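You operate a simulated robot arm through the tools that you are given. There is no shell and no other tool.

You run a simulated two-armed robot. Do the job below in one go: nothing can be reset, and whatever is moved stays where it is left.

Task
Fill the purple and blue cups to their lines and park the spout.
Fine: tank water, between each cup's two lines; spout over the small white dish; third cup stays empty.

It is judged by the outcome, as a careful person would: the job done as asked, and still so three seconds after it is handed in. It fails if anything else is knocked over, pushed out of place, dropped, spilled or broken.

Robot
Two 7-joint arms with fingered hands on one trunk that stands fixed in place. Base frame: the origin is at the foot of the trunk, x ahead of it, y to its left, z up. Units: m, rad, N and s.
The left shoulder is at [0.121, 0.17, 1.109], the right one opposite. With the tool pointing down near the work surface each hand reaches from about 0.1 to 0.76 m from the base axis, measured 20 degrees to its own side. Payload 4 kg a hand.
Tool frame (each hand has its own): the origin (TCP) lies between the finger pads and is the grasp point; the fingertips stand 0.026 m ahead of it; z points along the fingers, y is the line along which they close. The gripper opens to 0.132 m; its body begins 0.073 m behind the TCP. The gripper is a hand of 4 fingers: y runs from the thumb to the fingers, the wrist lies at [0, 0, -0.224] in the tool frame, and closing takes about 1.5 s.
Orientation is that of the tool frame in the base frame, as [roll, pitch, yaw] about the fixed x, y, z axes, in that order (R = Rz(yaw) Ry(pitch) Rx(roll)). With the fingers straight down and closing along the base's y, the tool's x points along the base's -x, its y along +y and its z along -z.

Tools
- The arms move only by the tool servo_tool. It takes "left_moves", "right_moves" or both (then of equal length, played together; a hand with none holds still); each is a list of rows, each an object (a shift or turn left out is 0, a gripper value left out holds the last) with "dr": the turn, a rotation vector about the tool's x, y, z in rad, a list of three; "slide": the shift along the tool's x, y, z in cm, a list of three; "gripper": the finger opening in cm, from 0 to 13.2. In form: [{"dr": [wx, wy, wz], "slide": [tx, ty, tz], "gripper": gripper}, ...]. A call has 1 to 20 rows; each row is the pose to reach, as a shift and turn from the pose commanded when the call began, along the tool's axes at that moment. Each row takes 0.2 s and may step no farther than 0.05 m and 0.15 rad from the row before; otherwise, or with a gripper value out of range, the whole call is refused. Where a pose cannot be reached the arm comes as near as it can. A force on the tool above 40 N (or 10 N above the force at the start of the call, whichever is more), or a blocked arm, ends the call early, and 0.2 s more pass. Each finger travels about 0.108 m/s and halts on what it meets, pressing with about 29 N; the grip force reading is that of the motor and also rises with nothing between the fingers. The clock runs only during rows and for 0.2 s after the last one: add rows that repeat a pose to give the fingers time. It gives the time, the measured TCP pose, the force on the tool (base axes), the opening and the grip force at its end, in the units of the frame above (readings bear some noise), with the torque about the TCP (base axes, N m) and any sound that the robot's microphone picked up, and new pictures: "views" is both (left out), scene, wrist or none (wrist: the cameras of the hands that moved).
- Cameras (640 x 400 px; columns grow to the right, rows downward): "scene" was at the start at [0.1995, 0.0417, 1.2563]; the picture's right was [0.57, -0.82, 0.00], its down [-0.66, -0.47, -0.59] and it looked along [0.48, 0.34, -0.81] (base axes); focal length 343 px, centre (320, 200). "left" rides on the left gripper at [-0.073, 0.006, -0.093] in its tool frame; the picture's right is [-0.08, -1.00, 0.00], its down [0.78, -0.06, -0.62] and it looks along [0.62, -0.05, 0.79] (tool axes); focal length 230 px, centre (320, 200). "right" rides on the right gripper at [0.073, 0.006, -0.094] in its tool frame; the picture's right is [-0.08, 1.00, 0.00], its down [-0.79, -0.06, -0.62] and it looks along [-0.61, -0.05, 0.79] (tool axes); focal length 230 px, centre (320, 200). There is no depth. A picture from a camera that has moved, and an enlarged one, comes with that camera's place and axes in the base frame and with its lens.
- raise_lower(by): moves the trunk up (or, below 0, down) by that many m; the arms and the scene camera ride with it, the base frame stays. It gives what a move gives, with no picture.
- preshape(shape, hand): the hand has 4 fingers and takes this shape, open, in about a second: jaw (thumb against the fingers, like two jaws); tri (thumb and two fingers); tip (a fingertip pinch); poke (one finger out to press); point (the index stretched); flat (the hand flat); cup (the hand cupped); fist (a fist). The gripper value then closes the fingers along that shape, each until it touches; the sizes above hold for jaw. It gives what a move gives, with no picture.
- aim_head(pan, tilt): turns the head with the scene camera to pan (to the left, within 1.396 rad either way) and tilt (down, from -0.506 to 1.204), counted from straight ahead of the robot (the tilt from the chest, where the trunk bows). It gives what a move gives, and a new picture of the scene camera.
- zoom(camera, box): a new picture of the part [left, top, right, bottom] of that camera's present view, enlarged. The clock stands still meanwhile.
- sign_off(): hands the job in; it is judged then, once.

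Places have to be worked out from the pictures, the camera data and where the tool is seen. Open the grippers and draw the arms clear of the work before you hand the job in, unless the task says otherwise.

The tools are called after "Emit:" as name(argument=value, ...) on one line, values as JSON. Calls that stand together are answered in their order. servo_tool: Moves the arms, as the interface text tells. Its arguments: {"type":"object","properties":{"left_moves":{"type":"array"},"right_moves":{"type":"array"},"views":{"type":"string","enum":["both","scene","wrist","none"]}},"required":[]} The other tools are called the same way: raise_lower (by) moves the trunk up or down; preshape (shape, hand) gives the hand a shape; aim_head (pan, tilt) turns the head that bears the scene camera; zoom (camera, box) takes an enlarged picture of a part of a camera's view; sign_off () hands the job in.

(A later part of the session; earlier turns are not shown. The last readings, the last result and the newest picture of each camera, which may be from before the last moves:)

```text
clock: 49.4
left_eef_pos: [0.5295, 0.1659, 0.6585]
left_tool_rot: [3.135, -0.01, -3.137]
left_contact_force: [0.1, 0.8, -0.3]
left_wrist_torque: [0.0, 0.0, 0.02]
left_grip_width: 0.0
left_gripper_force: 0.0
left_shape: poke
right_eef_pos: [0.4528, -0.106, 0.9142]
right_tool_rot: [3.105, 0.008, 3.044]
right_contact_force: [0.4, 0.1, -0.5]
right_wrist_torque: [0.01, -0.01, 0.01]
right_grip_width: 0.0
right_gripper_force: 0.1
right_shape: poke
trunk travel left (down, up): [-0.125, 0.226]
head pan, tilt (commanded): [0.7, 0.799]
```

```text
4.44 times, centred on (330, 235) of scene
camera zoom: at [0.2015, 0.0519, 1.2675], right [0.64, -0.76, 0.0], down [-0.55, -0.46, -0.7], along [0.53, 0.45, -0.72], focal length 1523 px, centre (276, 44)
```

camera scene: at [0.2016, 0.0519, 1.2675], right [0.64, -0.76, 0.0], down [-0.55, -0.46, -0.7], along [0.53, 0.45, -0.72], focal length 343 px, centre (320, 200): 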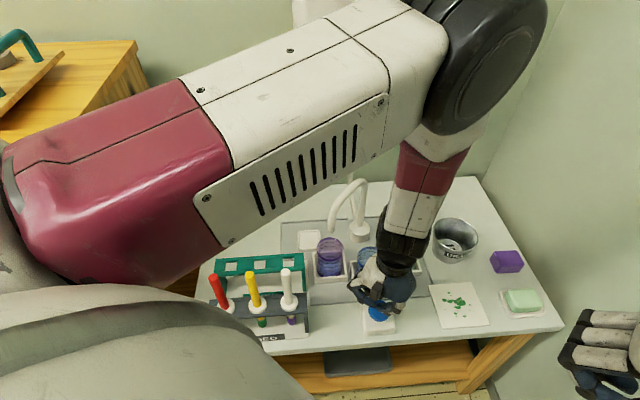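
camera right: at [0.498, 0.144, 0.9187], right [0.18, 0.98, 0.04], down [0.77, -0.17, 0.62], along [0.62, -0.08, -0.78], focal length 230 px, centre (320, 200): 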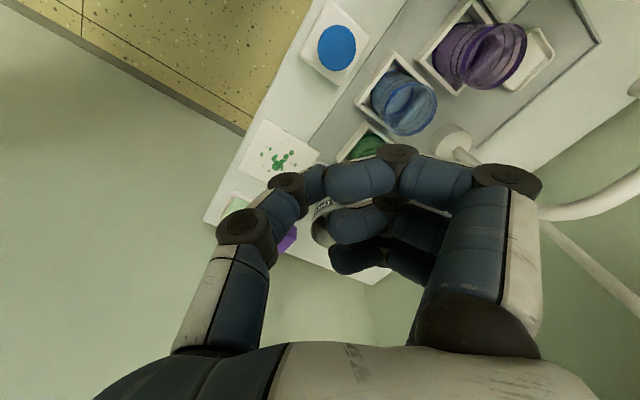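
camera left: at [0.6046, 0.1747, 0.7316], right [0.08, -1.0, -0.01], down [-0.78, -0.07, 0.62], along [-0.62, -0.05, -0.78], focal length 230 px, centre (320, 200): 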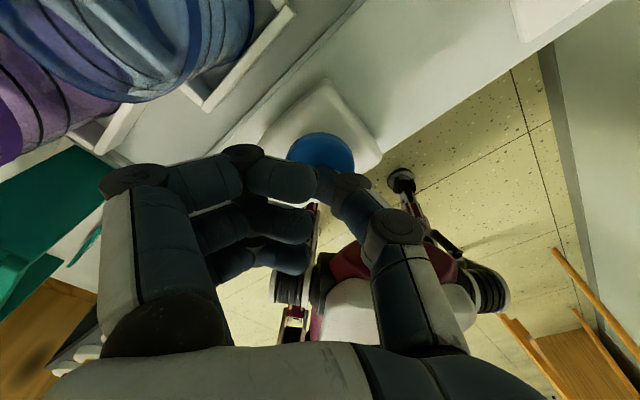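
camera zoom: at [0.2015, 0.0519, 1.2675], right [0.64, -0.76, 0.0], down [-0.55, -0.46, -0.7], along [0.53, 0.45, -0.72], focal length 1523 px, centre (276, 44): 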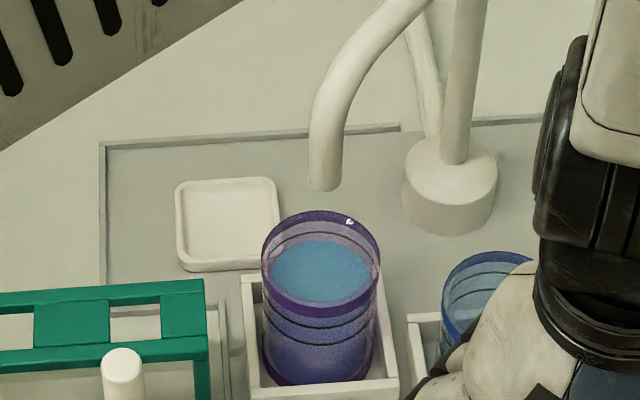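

The surface's back edge is at row 101, but the water disc is inset by the wall, so I need to compare ellipse centres. I zoom in closely to measure accurately.

Emit:
zoom(camera="scene", box=[317, 236, 343, 268])

Emit:
zoom(camera="left", box=[0, 0, 200, 140])

```text
12.50 times, centred on (330, 252) of scene
camera zoom: at [0.2015, 0.0519, 1.2675], right [0.64, -0.76, 0.0], down [-0.55, -0.46, -0.7], along [0.53, 0.45, -0.72], focal length 4285 px, centre (195, -450)
```

zoom: 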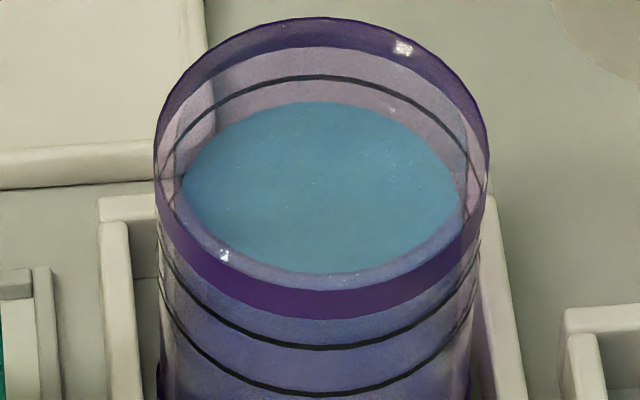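

```text
2.86 times, centred on (100, 70) of left
camera zoom: at [0.6037, 0.1718, 0.7509], right [0.08, -1.0, -0.01], down [-0.78, -0.07, 0.62], along [-0.62, -0.05, -0.78], focal length 657 px, centre (949, 571)
```

zoom: 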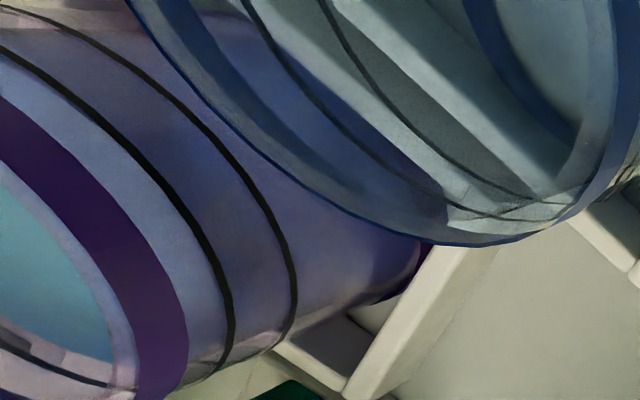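

By geometry the surface is at z≈0.619 with the lines at ≈0.607 and ≈0.622, so the purple cup is within its band and done. I lift the hand off the button and carry it around in front of the cups to the far-left side of the spout.

Emit:
servo_tool(left_moves=[{"slide": [0, 0, -4.5]}, {"slide": [1, 0, -9]}, {"slide": [3, 1.5, -13]}, {"slide": [5, 5, -16]}, {"slide": [6, 9, -18]}, {"slide": [6, 13, -20.5]}, {"slide": [5, 17, -21.5]}, {"slide": [3, 21, -22]}, {"slide": [0, 24, -22]}, {"slide": [-4, 25.5, -21]}, {"slide": [-4, 25.5, -21]}], views="scene")

Emit:
preshape(hand="left", shape="flat")

Emit:
zoom(camera="scene", box=[280, 150, 440, 300])

```text
refused: row 4 steps farther than a row can; nothing moved
```

```text
clock: 50.3
left_eef_pos: [0.5309, 0.1652, 0.658]
left_tool_rot: [3.136, -0.008, -3.136]
left_contact_force: [0.2, 0.6, -0.2]
left_wrist_torque: [0.0, 0.01, 0.0]
left_grip_width: 0.1261
left_gripper_force: 0.1
left_shape: flat
right_eef_pos: [0.4518, -0.1059, 0.9141]
right_tool_rot: [3.104, 0.008, 3.043]
right_contact_force: [-0.6, -0.1, -0.4]
right_wrist_torque: [0.01, -0.01, 0.04]
right_grip_width: 0.0
right_gripper_force: 0.0
right_shape: poke
trunk travel left (down, up): [-0.125, 0.226]
head pan, tilt (commanded): [0.7, 0.799]
```

```text
2.67 times, centred on (360, 225) of scene
camera zoom: at [0.2015, 0.0519, 1.2676], right [0.64, -0.76, 0.0], down [-0.55, -0.46, -0.7], along [0.53, 0.45, -0.72], focal length 914 px, centre (213, 133)
```

zoom: 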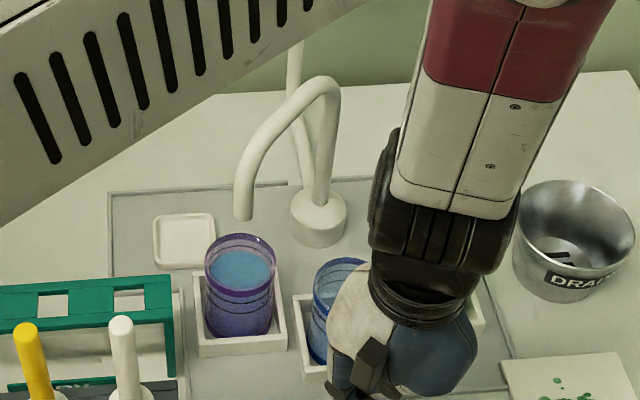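

The move was refused for one row slightly too large (only the hand shape changed, no stream running). I repeat with smaller steps.

Emit:
servo_tool(left_moves=[{"slide": [0, 0, -4]}, {"slide": [1, 0, -8]}, {"slide": [2.5, 1, -12]}, {"slide": [4.5, 3.5, -15]}, {"slide": [6, 7, -17]}, {"slide": [6, 10.5, -19.5]}, {"slide": [5.5, 14.5, -21]}, {"slide": [4, 18.5, -21.5]}, {"slide": [1.5, 22, -21.5]}, {"slide": [-2, 24.5, -21]}, {"slide": [-4, 25.5, -20.5]}, {"slide": [-4, 25.5, -20.5]}], views="both")

Emit:
zoom(camera="scene", box=[280, 150, 440, 300])

```text
clock: 52.9
left_eef_pos: [0.5722, 0.4197, 0.864]
left_tool_rot: [3.136, -0.019, -3.137]
left_contact_force: [-14.9, -10.5, -22.1]
left_wrist_torque: [1.15, 0.19, -0.86]
left_grip_width: 0.1261
left_gripper_force: 0.1
left_shape: flat
right_eef_pos: [0.452, -0.1058, 0.912]
right_tool_rot: [3.104, 0.007, 3.043]
right_contact_force: [0.0, -0.1, 0.2]
right_wrist_torque: [0.0, 0.02, 0.0]
right_grip_width: 0.0
right_gripper_force: 0.1
right_shape: poke
trunk travel left (down, up): [-0.125, 0.226]
head pan, tilt (commanded): [0.7, 0.799]
camera scene: at [0.2028, 0.0521, 1.2667], right [0.64, -0.76, 0.0], down [-0.55, -0.46, -0.7], along [0.53, 0.45, -0.72], focal length 343 px, centre (320, 200)
camera left: at [0.6465, 0.4257, 0.9563], right [0.08, -1.0, -0.01], down [-0.77, -0.07, 0.63], along [-0.63, -0.05, -0.78], focal length 230 px, centre (320, 200)
```

scene: 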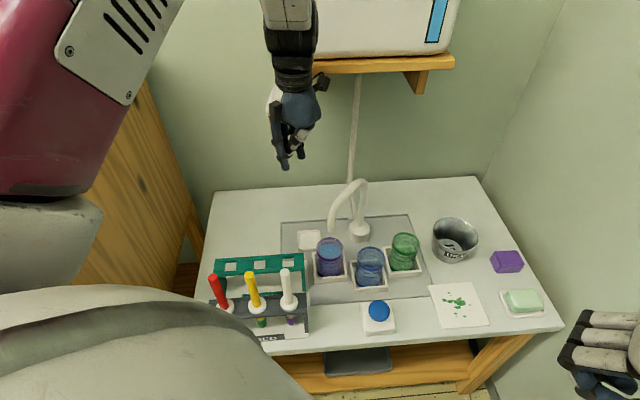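
left: 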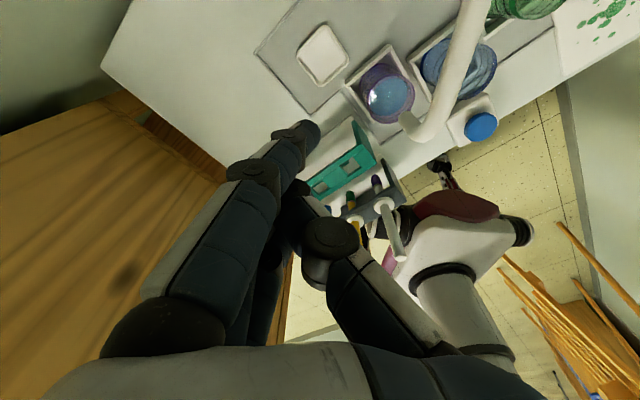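

```text
2.67 times, centred on (360, 225) of scene
camera zoom: at [0.2028, 0.0521, 1.2667], right [0.64, -0.76, 0.0], down [-0.55, -0.46, -0.7], along [0.53, 0.45, -0.72], focal length 914 px, centre (213, 133)
```

zoom: 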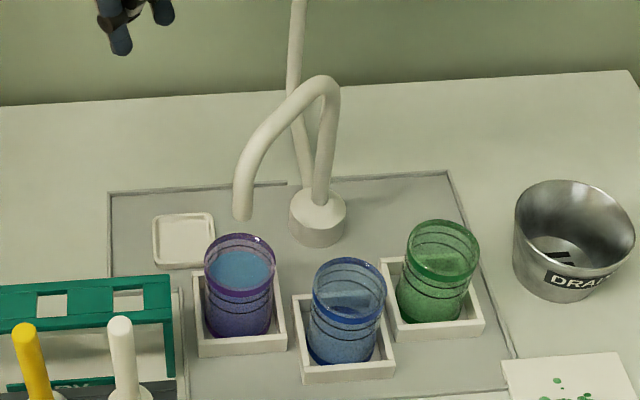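

The wrist camera brushed the shelf's front underside, so I go down and back right away, to the known-good standoff (0.597, 0.40, 0.785) beside the pipe.

Emit:
servo_tool(left_moves=[{"slide": [1, 0, 2.5]}, {"slide": [1, -0.5, 5]}, {"slide": [-1, -1.5, 7]}, {"slide": [-2.5, -2, 8]}, {"slide": [-2.5, -2, 8]}], views="both")

Emit:
aim_head(pan=0.45, tilt=0.3)

```text
clock: 54.1
left_eef_pos: [0.5983, 0.4028, 0.7883]
left_tool_rot: [3.134, -0.009, -3.137]
left_contact_force: [-0.7, 0.1, -0.2]
left_wrist_torque: [0.0, 0.02, 0.02]
left_grip_width: 0.1259
left_gripper_force: 0.1
left_shape: flat
right_eef_pos: [0.4518, -0.1076, 0.9143]
right_tool_rot: [3.104, 0.01, 3.044]
right_contact_force: [-0.1, -0.6, 0.9]
right_wrist_torque: [0.02, 0.01, -0.01]
right_grip_width: 0.0001
right_gripper_force: 0.0
right_shape: poke
trunk travel left (down, up): [-0.125, 0.226]
head pan, tilt (commanded): [0.7, 0.799]
camera scene: at [0.2012, 0.0518, 1.2677], right [0.64, -0.76, 0.0], down [-0.55, -0.46, -0.7], along [0.53, 0.45, -0.72], focal length 343 px, centre (320, 200)
camera left: at [0.6715, 0.4091, 0.8811], right [0.08, -1.0, -0.01], down [-0.78, -0.07, 0.62], along [-0.62, -0.05, -0.78], focal length 230 px, centre (320, 200)
```

scene: 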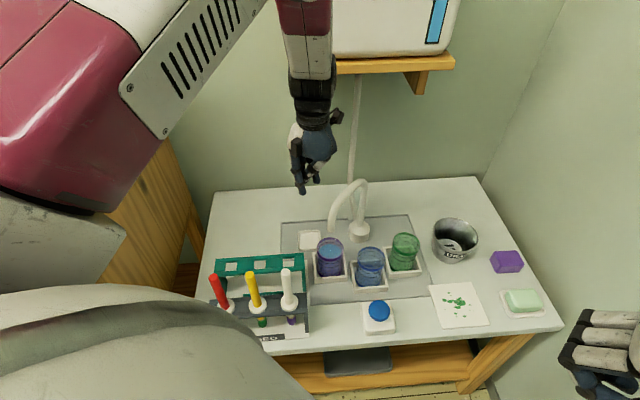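
left: 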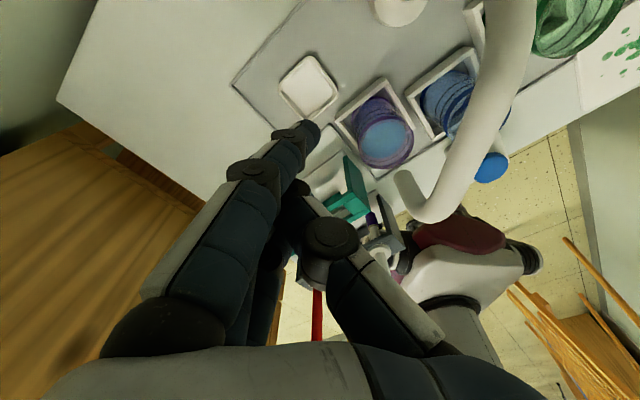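

```text
clock: 55.1
left_eef_pos: [0.5982, 0.4034, 0.7875]
left_tool_rot: [3.135, -0.01, -3.137]
left_contact_force: [0.5, -0.1, 0.4]
left_wrist_torque: [0.01, 0.02, -0.01]
left_grip_width: 0.1262
left_gripper_force: 0.1
left_shape: flat
right_eef_pos: [0.4524, -0.1067, 0.914]
right_tool_rot: [3.103, 0.011, 3.043]
right_contact_force: [-0.1, -0.4, -0.4]
right_wrist_torque: [0.02, 0.0, 0.01]
right_grip_width: 0.0
right_gripper_force: 0.0
right_shape: poke
trunk travel left (down, up): [-0.125, 0.226]
head pan, tilt (commanded): [0.45, 0.3]
camera scene: at [0.2238, 0.0406, 1.3118], right [0.44, -0.9, 0.0], down [-0.27, -0.13, -0.95], along [0.86, 0.42, -0.3], focal length 343 px, centre (320, 200)
```

scene: 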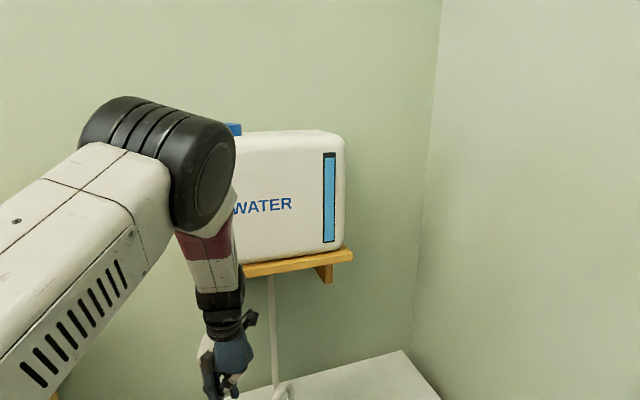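

The tank and shelf look undisturbed. I aim the head back and push the spout on: approach along -y, then sweep 20° around the pivot with the hand yawing along.

Emit:
aim_head(pan=0.66, tilt=0.83)

Emit:
servo_tool(left_moves=[{"slide": [0, -2, 0]}, {"slide": [0, -4, 0]}, {"slide": [0, -5.5, 0]}, {"slide": [0, -6.6, 0]}, {"slide": [-0.03, -7.43, 0], "dr": [0, 0, -0.087]}, {"slide": [-0.11, -8.25, 0], "dr": [0, 0, -0.175]}, {"slide": [-0.27, -9.07, 0], "dr": [0, 0, -0.262]}, {"slide": [-0.5, -9.86, 0], "dr": [0, 0, -0.349]}, {"slide": [-0.5, -9.86, 0], "dr": [0, 0, -0.349]}], views="both")

Emit:
zoom(camera="scene", box=[280, 150, 440, 300])

```text
clock: 56.0
left_eef_pos: [0.5967, 0.4041, 0.7879]
left_tool_rot: [3.134, -0.01, -3.136]
left_contact_force: [-0.2, 0.3, 0.2]
left_wrist_torque: [-0.04, 0.01, 0.01]
left_grip_width: 0.126
left_gripper_force: 0.0
left_shape: flat
right_eef_pos: [0.453, -0.1066, 0.9143]
right_tool_rot: [3.104, 0.008, 3.044]
right_contact_force: [0.7, 0.0, -0.5]
right_wrist_torque: [0.02, 0.02, 0.01]
right_grip_width: 0.0
right_gripper_force: 0.0
right_shape: poke
trunk travel left (down, up): [-0.125, 0.226]
head pan, tilt (commanded): [0.66, 0.831]
camera scene: at [0.2023, 0.0484, 1.2651], right [0.61, -0.79, 0.0], down [-0.58, -0.45, -0.67], along [0.53, 0.41, -0.74], focal length 343 px, centre (320, 200)
```

scene: 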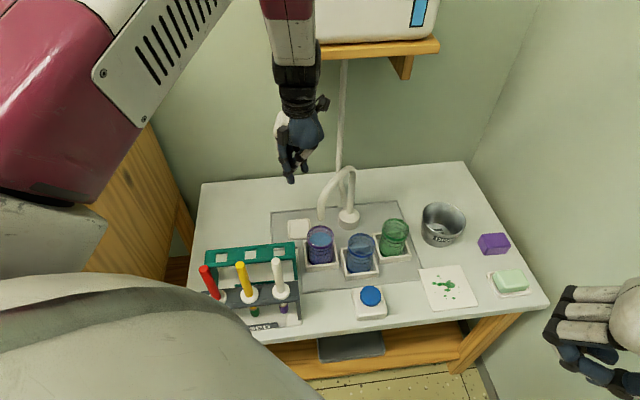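

```text
clock: 58.0
left_eef_pos: [0.6007, 0.3046, 0.7862]
left_tool_rot: [3.131, -0.006, -2.786]
left_contact_force: [-0.3, 0.9, 0.9]
left_wrist_torque: [-0.01, -0.01, -0.01]
left_grip_width: 0.1262
left_gripper_force: 0.1
left_shape: flat
right_eef_pos: [0.4525, -0.1061, 0.9141]
right_tool_rot: [3.104, 0.01, 3.044]
right_contact_force: [0.0, -0.3, -0.1]
right_wrist_torque: [0.01, 0.02, -0.02]
right_grip_width: 0.0001
right_gripper_force: 0.1
right_shape: poke
trunk travel left (down, up): [-0.125, 0.226]
head pan, tilt (commanded): [0.66, 0.831]
camera scene: at [0.2022, 0.0484, 1.2651], right [0.61, -0.79, 0.0], down [-0.58, -0.45, -0.67], along [0.53, 0.41, -0.74], focal length 343 px, centre (320, 200)
camera left: at [0.6674, 0.3348, 0.8786], right [0.42, -0.91, -0.01], down [-0.71, -0.33, 0.62], along [-0.57, -0.25, -0.78], focal length 230 px, centre (320, 200)
```

scene: 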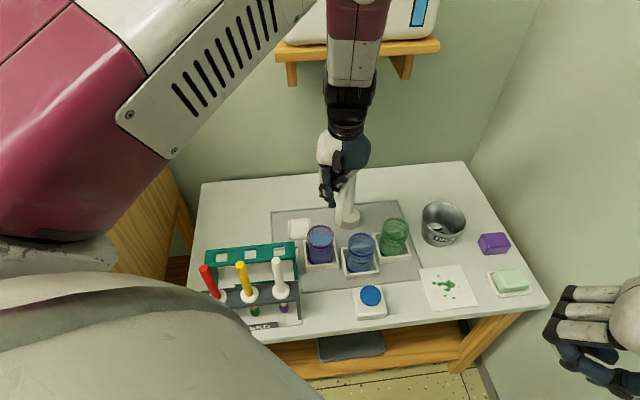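
left: 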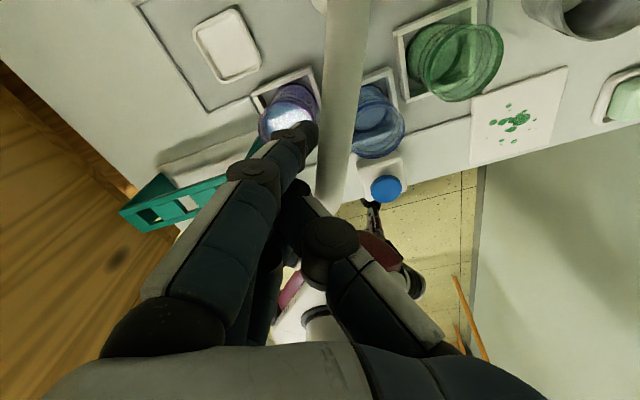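

```text
2.67 times, centred on (360, 225) of scene
camera zoom: at [0.2022, 0.0484, 1.2651], right [0.61, -0.79, 0.0], down [-0.58, -0.45, -0.67], along [0.53, 0.41, -0.74], focal length 914 px, centre (213, 133)
```

zoom: 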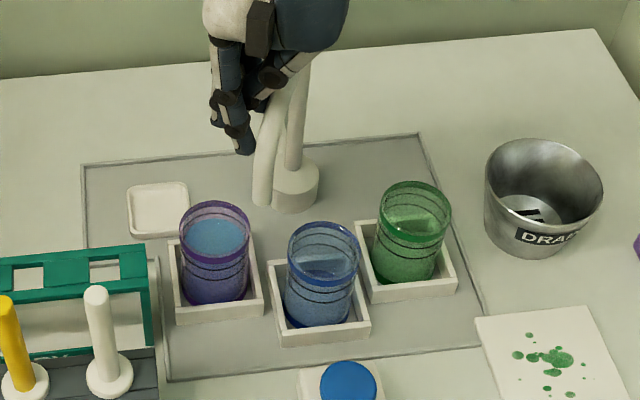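

The outlet is at about 201° now; the blue cup's centre is at about 225°. I sweep 24° further.

Emit:
servo_tool(left_moves=[{"slide": [-0.01, -0.5, 0], "dr": [0, 0, -0.052]}, {"slide": [-0.02, -1.02, 0], "dr": [0, 0, -0.105]}, {"slide": [-0.07, -1.52, 0], "dr": [0, 0, -0.157]}, {"slide": [-0.13, -2.02, 0], "dr": [0, 0, -0.209]}, {"slide": [-0.24, -2.52, 0], "dr": [0, 0, -0.262]}, {"slide": [-0.36, -3.01, 0], "dr": [0, 0, -0.314]}, {"slide": [-0.52, -3.5, 0], "dr": [0, 0, -0.367]}, {"slide": [-0.69, -3.98, 0], "dr": [0, 0, -0.419]}, {"slide": [-0.69, -3.98, 0], "dr": [0, 0, -0.419]}], views="both")

Emit:
zoom(camera="scene", box=[280, 150, 440, 300])

```text
clock: 60.0
left_eef_pos: [0.6223, 0.2693, 0.784]
left_tool_rot: [3.132, 0.0, -2.367]
left_contact_force: [-0.6, 0.8, -0.3]
left_wrist_torque: [0.0, -0.03, -0.02]
left_grip_width: 0.126
left_gripper_force: 0.0
left_shape: flat
right_eef_pos: [0.4521, -0.1067, 0.9133]
right_tool_rot: [3.102, 0.008, 3.043]
right_contact_force: [-0.4, -0.6, -0.8]
right_wrist_torque: [0.01, 0.01, 0.01]
right_grip_width: 0.0001
right_gripper_force: 0.0
right_shape: poke
trunk travel left (down, up): [-0.125, 0.226]
head pan, tilt (commanded): [0.66, 0.831]
camera scene: at [0.2023, 0.0484, 1.2651], right [0.61, -0.79, 0.0], down [-0.58, -0.45, -0.67], along [0.53, 0.41, -0.74], focal length 343 px, centre (320, 200)
camera left: at [0.6702, 0.3239, 0.8778], right [0.75, -0.66, -0.01], down [-0.51, -0.6, 0.62], along [-0.41, -0.46, -0.79], focal length 230 px, centre (320, 200)
```

scene: 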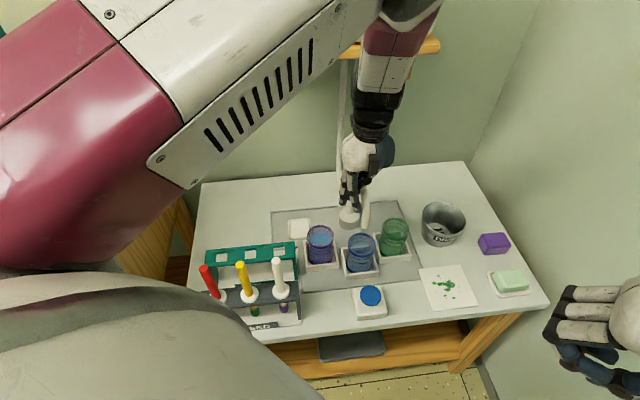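
left: 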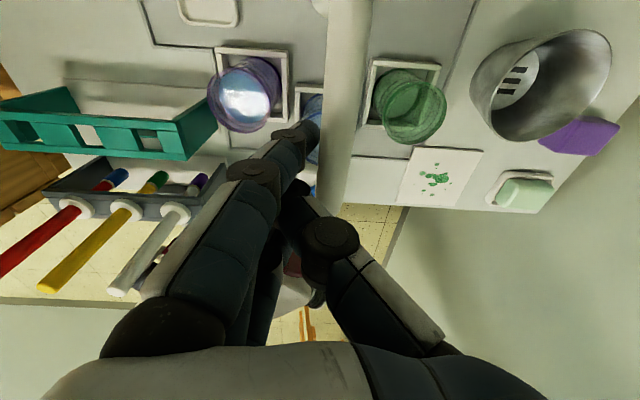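

```text
2.67 times, centred on (360, 225) of scene
camera zoom: at [0.2023, 0.0484, 1.2651], right [0.61, -0.79, 0.0], down [-0.58, -0.45, -0.67], along [0.53, 0.41, -0.74], focal length 914 px, centre (213, 133)
```

zoom: 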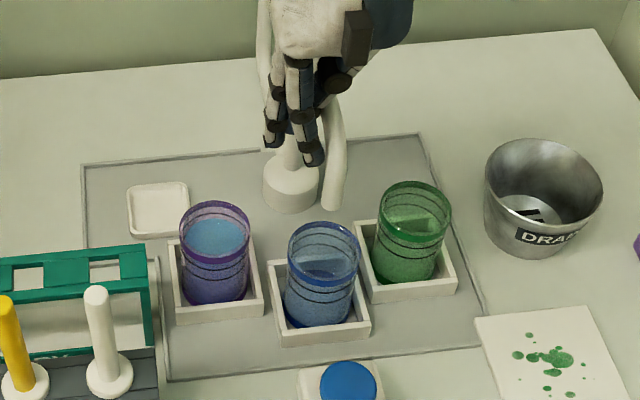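

The outlet at about (0.608, 0.245) is over the blue cup's centre (0.604, 0.245). I back off from the pipe and carry the hand around to hover over the button, unwinding the yaw.

Emit:
servo_tool(left_moves=[{"slide": [0, 1.5, 0]}, {"slide": [0, 3, 0]}, {"slide": [0, 4.5, -2]}, {"slide": [0, 5.5, -6]}, {"slide": [2.98, 7.25, -7.6], "dr": [0, 0, 0.13]}, {"slide": [6.88, 8.98, -7.6], "dr": [0, 0, 0.26]}, {"slide": [10.78, 9.29, -7.6], "dr": [0, 0, 0.4]}, {"slide": [13.94, 7.49, -6.6], "dr": [0, 0, 0.53]}, {"slide": [15.68, 4.28, -4.6], "dr": [0, 0, 0.66]}, {"slide": [15.29, 1.12, -1.6], "dr": [0, 0, 0.775]}, {"slide": [13.64, -0.78, 1.4], "dr": [0, 0, 0.775]}, {"slide": [13.64, -0.78, 1.4], "dr": [0, 0, 0.775]}], views="both")

Emit:
preshape(hand="left", shape="poke")

Emit:
zoom(camera="scene", box=[280, 150, 440, 300])

```text
clock: 62.6
left_eef_pos: [0.5267, 0.1692, 0.7723]
left_tool_rot: [3.135, -0.008, 3.139]
left_contact_force: [0.1, -0.9, 0.7]
left_wrist_torque: [0.0, -0.02, -0.01]
left_grip_width: 0.1261
left_gripper_force: 0.0
left_shape: flat
right_eef_pos: [0.4512, -0.1069, 0.9133]
right_tool_rot: [3.104, 0.009, 3.042]
right_contact_force: [0.1, 0.2, -0.1]
right_wrist_torque: [0.0, 0.01, 0.01]
right_grip_width: 0.0001
right_gripper_force: 0.0
right_shape: poke
trunk travel left (down, up): [-0.125, 0.226]
head pan, tilt (commanded): [0.66, 0.831]
camera scene: at [0.2017, 0.0483, 1.2653], right [0.61, -0.79, 0.0], down [-0.58, -0.45, -0.67], along [0.53, 0.41, -0.74], focal length 343 px, centre (320, 200)
camera left: at [0.6013, 0.1743, 0.8649], right [0.08, -1.0, -0.01], down [-0.78, -0.06, 0.62], along [-0.62, -0.04, -0.78], focal length 230 px, centre (320, 200)
```

scene: 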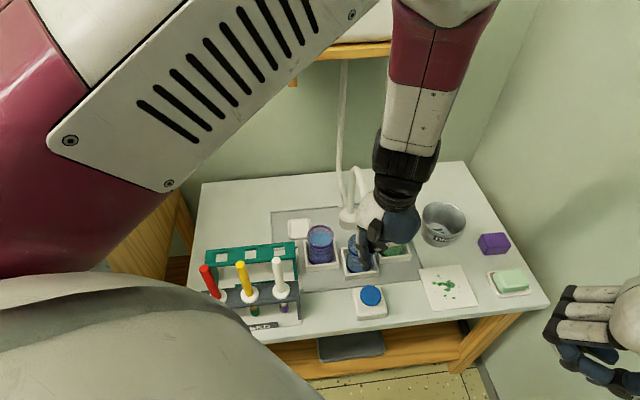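
left: 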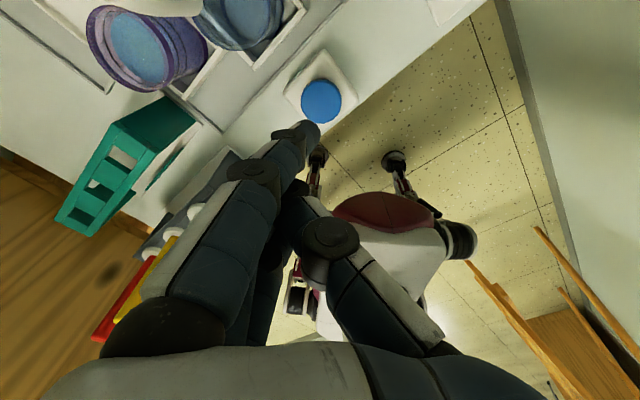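

```text
clock: 63.5
left_eef_pos: [0.528, 0.1696, 0.7717]
left_tool_rot: [3.135, -0.009, 3.14]
left_contact_force: [-0.4, 0.5, 0.7]
left_wrist_torque: [0.0, 0.01, 0.02]
left_grip_width: 0.0
left_gripper_force: 0.0
left_shape: poke
right_eef_pos: [0.4527, -0.1067, 0.9139]
right_tool_rot: [3.103, 0.008, 3.043]
right_contact_force: [0.1, 0.4, -0.4]
right_wrist_torque: [-0.04, 0.02, -0.04]
right_grip_width: 0.0
right_gripper_force: 0.1
right_shape: poke
trunk travel left (down, up): [-0.125, 0.226]
head pan, tilt (commanded): [0.66, 0.831]
```

```text
2.67 times, centred on (360, 225) of scene
camera zoom: at [0.2023, 0.0484, 1.2651], right [0.61, -0.79, 0.0], down [-0.58, -0.45, -0.67], along [0.53, 0.41, -0.74], focal length 914 px, centre (213, 133)
```

zoom: 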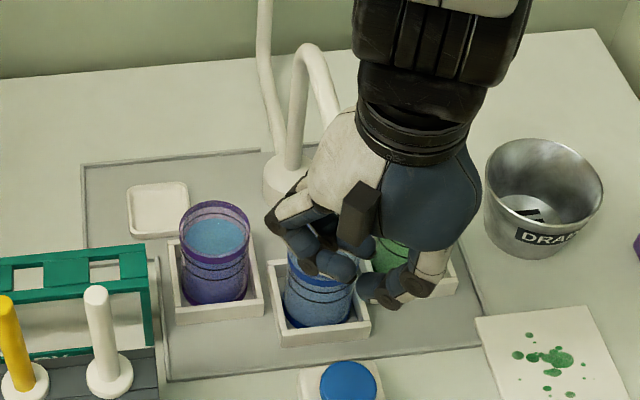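

The left hand hovers over the button. Since it will hide the blue cup from the head camera, I bring the right hand in on the right side, yawed toward the cups, to use its wrist camera for watching the blue cup.

Emit:
servo_tool(right_moves=[{"slide": [-1.5, 1.0, 1.0], "dr": [0, 0, -0.12]}, {"slide": [-3, 2.0, 2.0], "dr": [0, 0, -0.24]}, {"slide": [-4.5, 3.0, 3.5], "dr": [0, 0, -0.36]}, {"slide": [-6, 4.5, 5], "dr": [0, 0, -0.48]}, {"slide": [-7.5, 6, 6.5], "dr": [0, 0, -0.6]}, {"slide": [-9, 7.5, 8], "dr": [0, 0, -0.72]}, {"slide": [-10.5, 9, 9.5], "dr": [0, 0, -0.84]}, {"slide": [-12, 10.5, 10.5], "dr": [0, 0, -0.95]}, {"slide": [-13.5, 11.5, 11.4], "dr": [0, 0, -1.05]}, {"slide": [-13.5, 11.5, 11.4], "dr": [0, 0, -1.05]}], views="both")

```text
clock: 65.7
left_eef_pos: [0.5274, 0.1699, 0.7716]
left_tool_rot: [3.134, -0.008, 3.139]
left_contact_force: [0.5, 0.0, 0.6]
left_wrist_torque: [0.01, 0.0, -0.03]
left_grip_width: 0.0
left_gripper_force: 0.1
left_shape: poke
right_eef_pos: [0.5993, 0.0001, 0.8029]
right_tool_rot: [3.131, 0.038, -2.19]
right_contact_force: [-0.3, -0.4, 0.0]
right_wrist_torque: [0.01, -0.01, 0.0]
right_grip_width: 0.0
right_gripper_force: 0.1
right_shape: poke
trunk travel left (down, up): [-0.125, 0.226]
head pan, tilt (commanded): [0.66, 0.831]
camera scene: at [0.202, 0.0485, 1.2652], right [0.61, -0.79, 0.0], down [-0.58, -0.45, -0.67], along [0.53, 0.41, -0.74], focal length 343 px, centre (320, 200)
camera right: at [0.5515, -0.059, 0.8955], right [-0.77, 0.64, 0.01], down [0.5, 0.58, 0.64], along [0.4, 0.5, -0.76], focal length 230 px, centre (320, 200)
```

scene: 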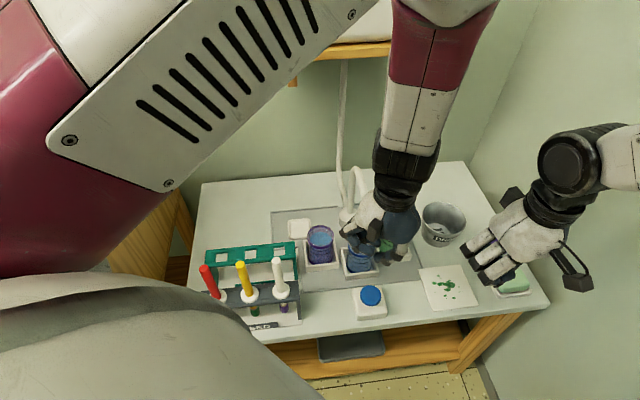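
right: 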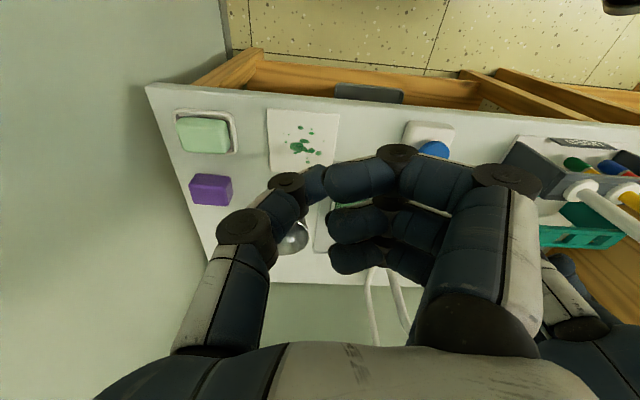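

The right hand's own fingers block the view of the cups at around pixel (411, 216). I fold them into a fist to clear the view.

Emit:
preshape(hand="right", shape="fist")

Emit:
zoom(camera="right", box=[0, 0, 640, 400])

```text
clock: 66.6
left_eef_pos: [0.5287, 0.1696, 0.7712]
left_tool_rot: [3.135, -0.009, 3.139]
left_contact_force: [0.4, 0.0, 0.4]
left_wrist_torque: [-0.01, 0.0, 0.01]
left_grip_width: 0.0001
left_gripper_force: 0.0
left_shape: poke
right_eef_pos: [0.5989, 0.0009, 0.8024]
right_tool_rot: [3.132, 0.038, -2.19]
right_contact_force: [-0.1, -0.4, 0.5]
right_wrist_torque: [0.02, -0.01, 0.01]
right_grip_width: 0.0
right_gripper_force: 0.0
right_shape: fist
trunk travel left (down, up): [-0.125, 0.226]
head pan, tilt (commanded): [0.66, 0.831]
```

```text
1.00 times, centred on (320, 200) of right (not enlarged: the box is as wide or as high as the picture)
camera zoom: at [0.5515, -0.0591, 0.8953], right [-0.77, 0.64, 0.01], down [0.5, 0.58, 0.64], along [0.41, 0.5, -0.76], focal length 230 px, centre (320, 200)
```

zoom: 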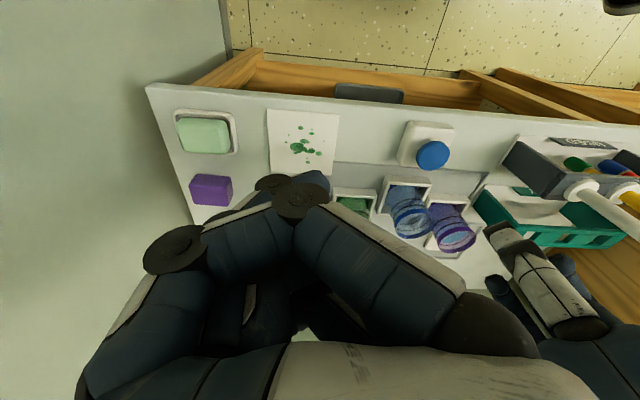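

The right camera now sees the blue and purple cups clearly. I lower the right hand 6 cm for a flatter look, and lower the left hand to just above the button.

Emit:
servo_tool(right_moves=[{"slide": [0, 0, 1]}, {"slide": [0, 0, 2]}, {"slide": [0, 0, 3]}, {"slide": [0, 0, 4]}, {"slide": [0, 0, 5]}, {"slide": [0, 0, 6]}, {"slide": [0, 0, 6]}], left_moves=[{"slide": [0, 0, 2.5]}, {"slide": [-0.1, 0, 5]}, {"slide": [-0.2, 0, 7.5]}, {"slide": [-0.3, 0, 10]}, {"slide": [-0.4, 0, 11.5]}, {"slide": [-0.4, 0, 12.3]}, {"slide": [-0.4, 0, 12.3]}], views="both")

Emit:
zoom(camera="right", box=[340, 110, 500, 260])

```text
clock: 68.2
left_eef_pos: [0.5322, 0.1721, 0.6477]
left_tool_rot: [3.134, -0.009, 3.141]
left_contact_force: [-0.6, 0.2, -0.3]
left_wrist_torque: [0.01, 0.04, 0.0]
left_grip_width: 0.0004
left_gripper_force: 0.1
left_shape: poke
right_eef_pos: [0.5975, 0.0029, 0.7447]
right_tool_rot: [3.13, 0.039, -2.191]
right_contact_force: [0.5, 0.3, 0.9]
right_wrist_torque: [0.0, 0.0, -0.04]
right_grip_width: 0.0
right_gripper_force: 0.0
right_shape: fist
trunk travel left (down, up): [-0.125, 0.226]
head pan, tilt (commanded): [0.66, 0.831]
camera scene: at [0.2021, 0.0485, 1.2652], right [0.61, -0.79, 0.0], down [-0.58, -0.45, -0.67], along [0.53, 0.41, -0.74], focal length 343 px, centre (320, 200)
camera right: at [0.5507, -0.0573, 0.8367], right [-0.77, 0.64, 0.01], down [0.5, 0.58, 0.64], along [0.41, 0.5, -0.76], focal length 230 px, centre (320, 200)
camera left: at [0.6061, 0.1757, 0.7404], right [0.08, -1.0, -0.01], down [-0.78, -0.06, 0.62], along [-0.62, -0.04, -0.78], focal length 230 px, centre (320, 200)
```

scene: 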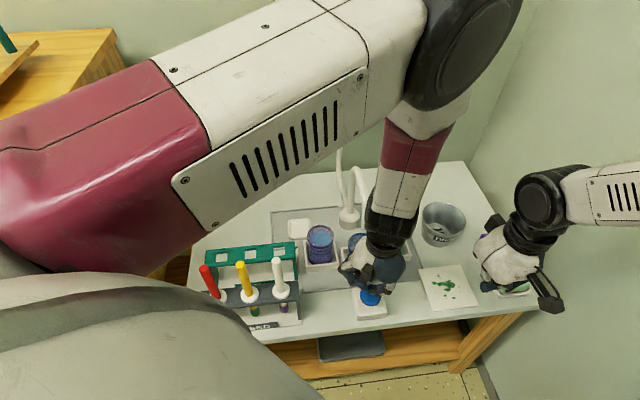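
right: 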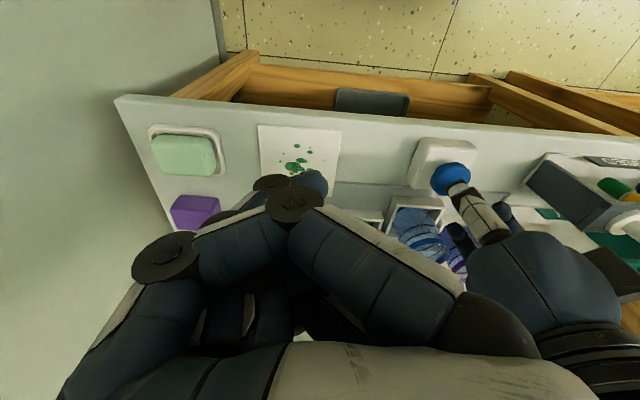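
left: 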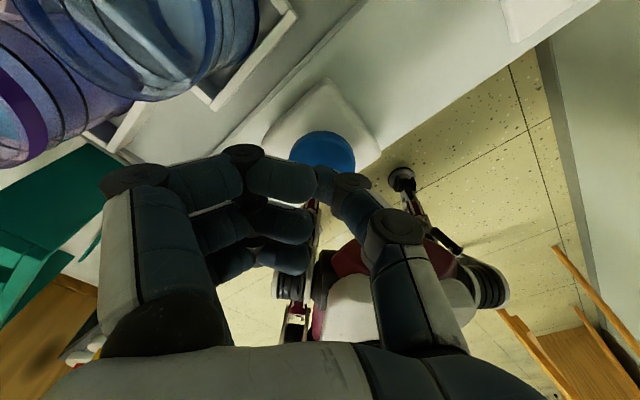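

```text
2.67 times, centred on (420, 185) of right
camera zoom: at [0.5507, -0.0573, 0.8367], right [-0.77, 0.64, 0.01], down [0.5, 0.58, 0.64], along [0.41, 0.5, -0.76], focal length 614 px, centre (53, 240)
```

zoom: 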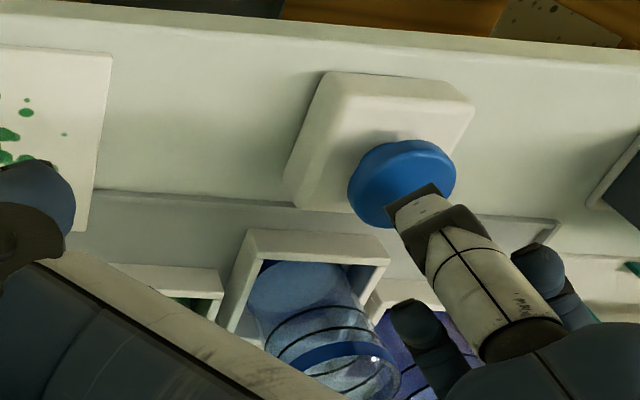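

From here I can see the blue cup's side with both lines and the left thumb on the button. I raise the right hand 2.5 cm so that its finger doesn't cut off the cup's rim.

Emit:
servo_tool(right_moves=[{"slide": [0, 0, -1]}, {"slide": [0, 0, -2]}, {"slide": [0, 0, -2.5]}, {"slide": [0, 0, -2.5]}], views="none")

Emit:
zoom(camera="right", box=[370, 160, 460, 250])

Emit:
zoom(camera="scene", box=[300, 150, 430, 300])

```text
clock: 69.2
left_eef_pos: [0.5324, 0.1703, 0.6476]
left_tool_rot: [3.135, -0.008, 3.14]
left_contact_force: [0.5, 0.1, 0.5]
left_wrist_torque: [0.0, -0.03, 0.02]
left_grip_width: 0.0002
left_gripper_force: 0.1
left_shape: poke
right_eef_pos: [0.6, 0.0005, 0.7696]
right_tool_rot: [3.13, 0.038, -2.189]
right_contact_force: [-0.1, 0.5, -0.8]
right_wrist_torque: [-0.02, 0.0, 0.03]
right_grip_width: 0.0
right_gripper_force: 0.0
right_shape: fist
trunk travel left (down, up): [-0.125, 0.226]
head pan, tilt (commanded): [0.66, 0.831]
```

```text
4.44 times, centred on (415, 205) of right
camera zoom: at [0.5523, -0.059, 0.862], right [-0.77, 0.64, 0.01], down [0.5, 0.58, 0.64], along [0.41, 0.5, -0.76], focal length 1022 px, centre (-102, 178)
```

zoom: 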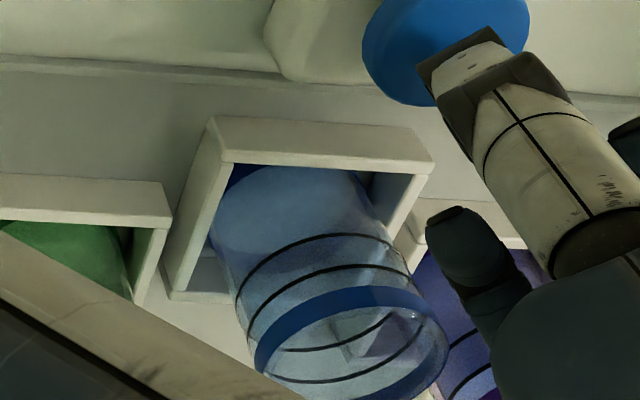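

```text
2.67 times, centred on (365, 225) of scene
camera zoom: at [0.2023, 0.0484, 1.265], right [0.61, -0.79, 0.0], down [-0.58, -0.45, -0.67], along [0.53, 0.41, -0.74], focal length 914 px, centre (200, 133)
```

zoom: 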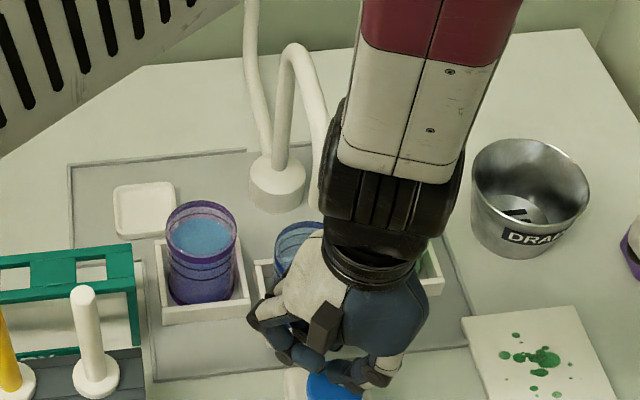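

I have a clear view of the blue cup's side and its two lines. I press the button and stop while pressed, to verify that the stream falls into the blue cup.

Emit:
servo_tool(left_moves=[{"slide": [0, 0, 0.9]}, {"slide": [0, 0, 1.5]}, {"slide": [0, 0, 1.9]}], views="none")

Emit:
zoom(camera="right", box=[370, 160, 460, 250])

Emit:
zoom(camera="scene", box=[300, 150, 430, 300])

```text
clock: 70.0
left_eef_pos: [0.5315, 0.1692, 0.6317]
left_tool_rot: [3.134, -0.007, -3.141]
left_contact_force: [-1.1, -0.6, 6.5]
left_wrist_torque: [0.03, -0.05, 0.01]
left_grip_width: 0.0
left_gripper_force: 0.0
left_shape: poke
right_eef_pos: [0.5993, 0.0005, 0.7707]
right_tool_rot: [3.131, 0.038, -2.19]
right_contact_force: [-0.2, -0.2, 0.6]
right_wrist_torque: [-0.02, 0.01, 0.02]
right_grip_width: 0.0
right_gripper_force: 0.0
right_shape: fist
trunk travel left (down, up): [-0.125, 0.226]
head pan, tilt (commanded): [0.66, 0.831]
heard: click
```

```text
4.44 times, centred on (415, 205) of right
camera zoom: at [0.5517, -0.0591, 0.8628], right [-0.77, 0.64, 0.01], down [0.5, 0.58, 0.65], along [0.41, 0.5, -0.76], focal length 1022 px, centre (-102, 178)
```

zoom: 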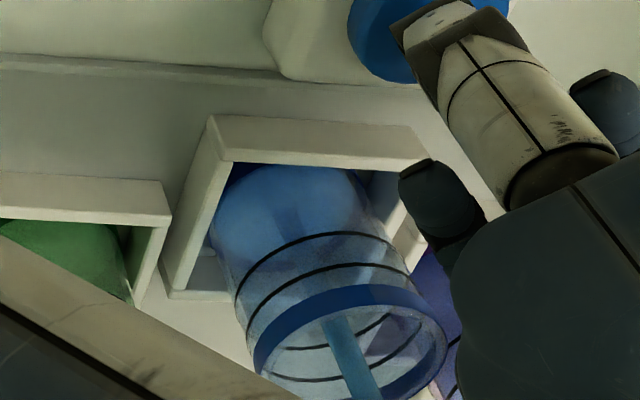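

```text
2.67 times, centred on (365, 225) of scene
camera zoom: at [0.2013, 0.0482, 1.2654], right [0.61, -0.79, 0.0], down [-0.58, -0.45, -0.67], along [0.53, 0.41, -0.74], focal length 914 px, centre (200, 133)
```

zoom: 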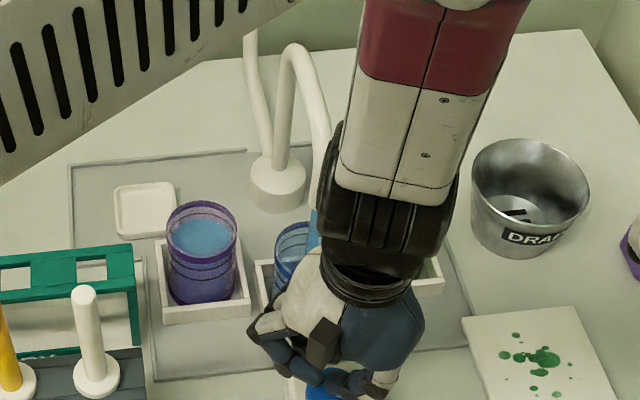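

The stream enters the middle of the blue cup. I hold the press for 3 s and check the level.

Emit:
servo_tool(left_moves=[{"slide": [0, 0, 0]}, {"slide": [0, 0, 0]}, {"slide": [0, 0, 0]}, {"slide": [0, 0, 0]}, {"slide": [0, 0, 0]}, {"slide": [0, 0, 0]}, {"slide": [0, 0, 0]}, {"slide": [0, 0, 0]}, {"slide": [0, 0, 0]}, {"slide": [0, 0, 0]}, {"slide": [0, 0, 0]}, {"slide": [0, 0, 0]}, {"slide": [0, 0, 0]}, {"slide": [0, 0, 0]}], views="none")

Emit:
zoom(camera="right", box=[370, 160, 460, 250])

Emit:
zoom(camera="left", box=[0, 0, 280, 140])

```text
clock: 73.0
left_eef_pos: [0.5314, 0.1693, 0.6293]
left_tool_rot: [3.135, -0.01, 3.14]
left_contact_force: [3.7, 0.4, 12.3]
left_wrist_torque: [0.07, -0.12, 0.0]
left_grip_width: 0.0
left_gripper_force: 0.1
left_shape: poke
right_eef_pos: [0.5995, 0.001, 0.771]
right_tool_rot: [3.131, 0.04, -2.189]
right_contact_force: [-0.4, 0.3, -0.2]
right_wrist_torque: [-0.01, -0.06, -0.03]
right_grip_width: 0.0001
right_gripper_force: 0.1
right_shape: fist
trunk travel left (down, up): [-0.125, 0.226]
head pan, tilt (commanded): [0.66, 0.831]
```

```text
4.44 times, centred on (415, 205) of right
camera zoom: at [0.5518, -0.0591, 0.8624], right [-0.77, 0.64, 0.01], down [0.5, 0.58, 0.65], along [0.41, 0.5, -0.76], focal length 1022 px, centre (-102, 178)
```

zoom: 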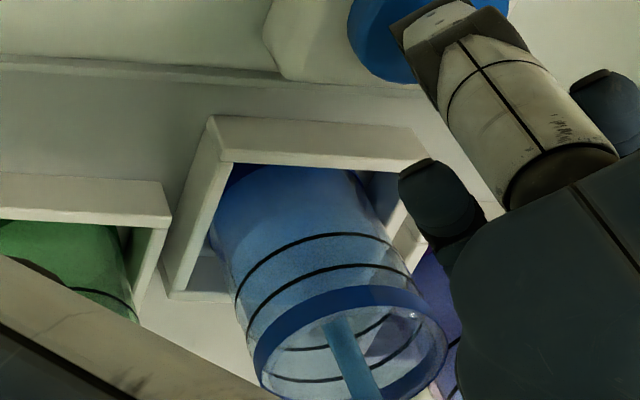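

```text
2.29 times, centred on (140, 70) of left
camera zoom: at [0.6054, 0.1746, 0.7221], right [0.08, -1.0, -0.01], down [-0.78, -0.06, 0.62], along [-0.62, -0.04, -0.78], focal length 526 px, centre (731, 497)
```

zoom: 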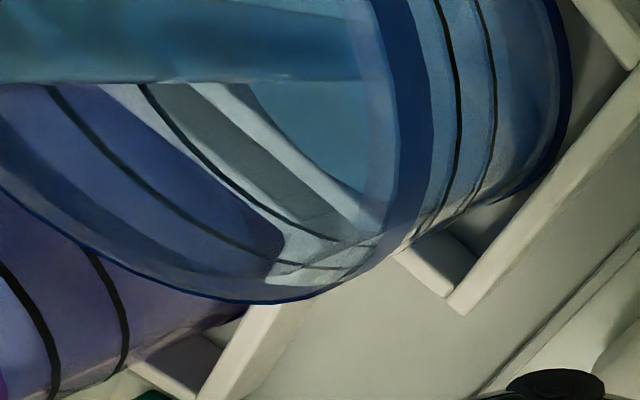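

The stream is entering well; by timing (≈7.6 mm/s) the level should be about z≈0.587, below the lower line (0.607). I hold 2.2 s more and check again.

Emit:
servo_tool(left_moves=[{"slide": [0, 0, 0]}, {"slide": [0, 0, 0]}, {"slide": [0, 0, 0]}, {"slide": [0, 0, 0]}, {"slide": [0, 0, 0]}, {"slide": [0, 0, 0]}, {"slide": [0, 0, 0]}, {"slide": [0, 0, 0]}, {"slide": [0, 0, 0]}, {"slide": [0, 0, 0]}], views="none")

Emit:
zoom(camera="right", box=[370, 160, 460, 250])

Emit:
zoom(camera="left", box=[0, 0, 280, 140])

```text
clock: 75.2
left_eef_pos: [0.5309, 0.1697, 0.6294]
left_tool_rot: [3.133, -0.009, 3.14]
left_contact_force: [4.4, -0.1, 13.1]
left_wrist_torque: [0.07, -0.13, -0.02]
left_grip_width: 0.0
left_gripper_force: 0.0
left_shape: poke
right_eef_pos: [0.5993, 0.0006, 0.7699]
right_tool_rot: [3.131, 0.039, -2.19]
right_contact_force: [0.1, 0.4, 0.0]
right_wrist_torque: [0.0, -0.01, 0.01]
right_grip_width: 0.0
right_gripper_force: 0.1
right_shape: fist
trunk travel left (down, up): [-0.125, 0.226]
head pan, tilt (commanded): [0.66, 0.831]
```

```text
4.44 times, centred on (415, 205) of right
camera zoom: at [0.5518, -0.0591, 0.8624], right [-0.77, 0.64, 0.01], down [0.5, 0.58, 0.65], along [0.41, 0.5, -0.76], focal length 1022 px, centre (-102, 178)
```

zoom: 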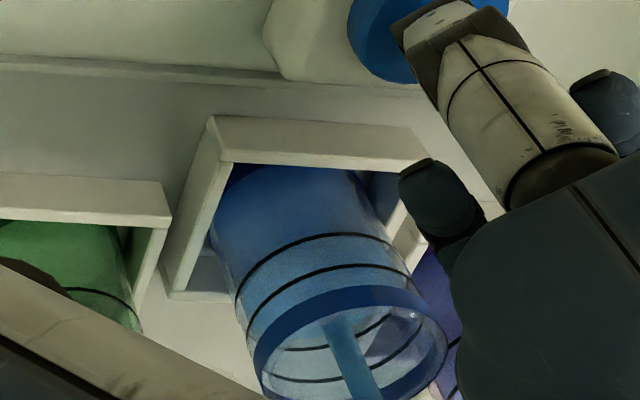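

```text
2.29 times, centred on (140, 70) of left
camera zoom: at [0.6054, 0.1746, 0.722], right [0.08, -1.0, -0.01], down [-0.78, -0.06, 0.62], along [-0.62, -0.04, -0.78], focal length 526 px, centre (731, 497)
```

zoom: 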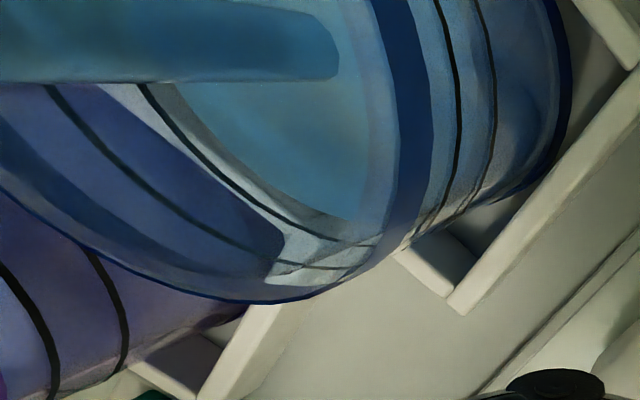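

The surface is nearly at the lower line (est. z≈0.604). I hold 1.2 s more and release in the same call, aiming for the middle of the band (≈0.615).

Emit:
servo_tool(left_moves=[{"slide": [0, 0, 0]}, {"slide": [0, 0, 0]}, {"slide": [0, 0, 0]}, {"slide": [0, 0, 0]}, {"slide": [0, 0, 0]}, {"slide": [0, 0, 0]}, {"slide": [0, 0, -2]}, {"slide": [0, 0, -3]}], views="none")

Emit:
zoom(camera="right", box=[370, 160, 460, 250])

Emit:
zoom(camera="left", box=[0, 0, 280, 140])

```text
clock: 77.0
left_eef_pos: [0.5319, 0.1688, 0.6585]
left_tool_rot: [3.134, -0.013, 3.14]
left_contact_force: [0.1, 0.0, -0.9]
left_wrist_torque: [0.01, 0.0, -0.02]
left_grip_width: 0.0
left_gripper_force: 0.1
left_shape: poke
right_eef_pos: [0.5993, 0.0001, 0.7693]
right_tool_rot: [3.13, 0.037, -2.189]
right_contact_force: [-0.6, 0.0, 0.5]
right_wrist_torque: [0.0, 0.02, -0.05]
right_grip_width: 0.0001
right_gripper_force: 0.1
right_shape: fist
trunk travel left (down, up): [-0.125, 0.226]
head pan, tilt (commanded): [0.66, 0.831]
```

```text
4.44 times, centred on (415, 205) of right
camera zoom: at [0.5523, -0.0589, 0.8617], right [-0.77, 0.64, 0.01], down [0.5, 0.58, 0.64], along [0.41, 0.5, -0.76], focal length 1022 px, centre (-102, 178)
```

zoom: 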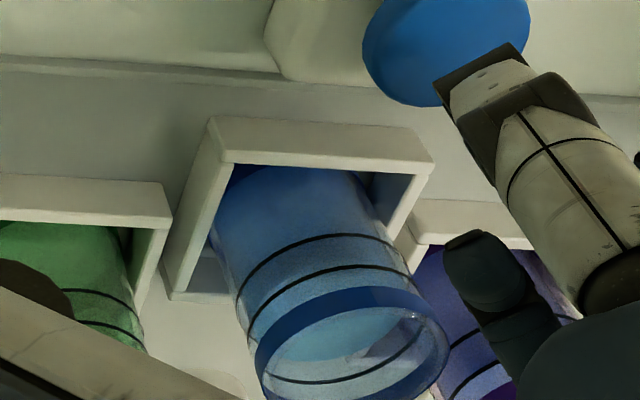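

```text
2.29 times, centred on (140, 70) of left
camera zoom: at [0.6055, 0.1741, 0.7507], right [0.08, -1.0, -0.01], down [-0.78, -0.06, 0.62], along [-0.62, -0.04, -0.78], focal length 526 px, centre (731, 497)
```

zoom: 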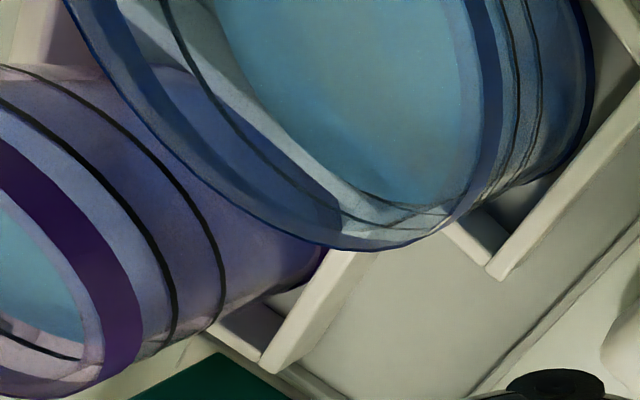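

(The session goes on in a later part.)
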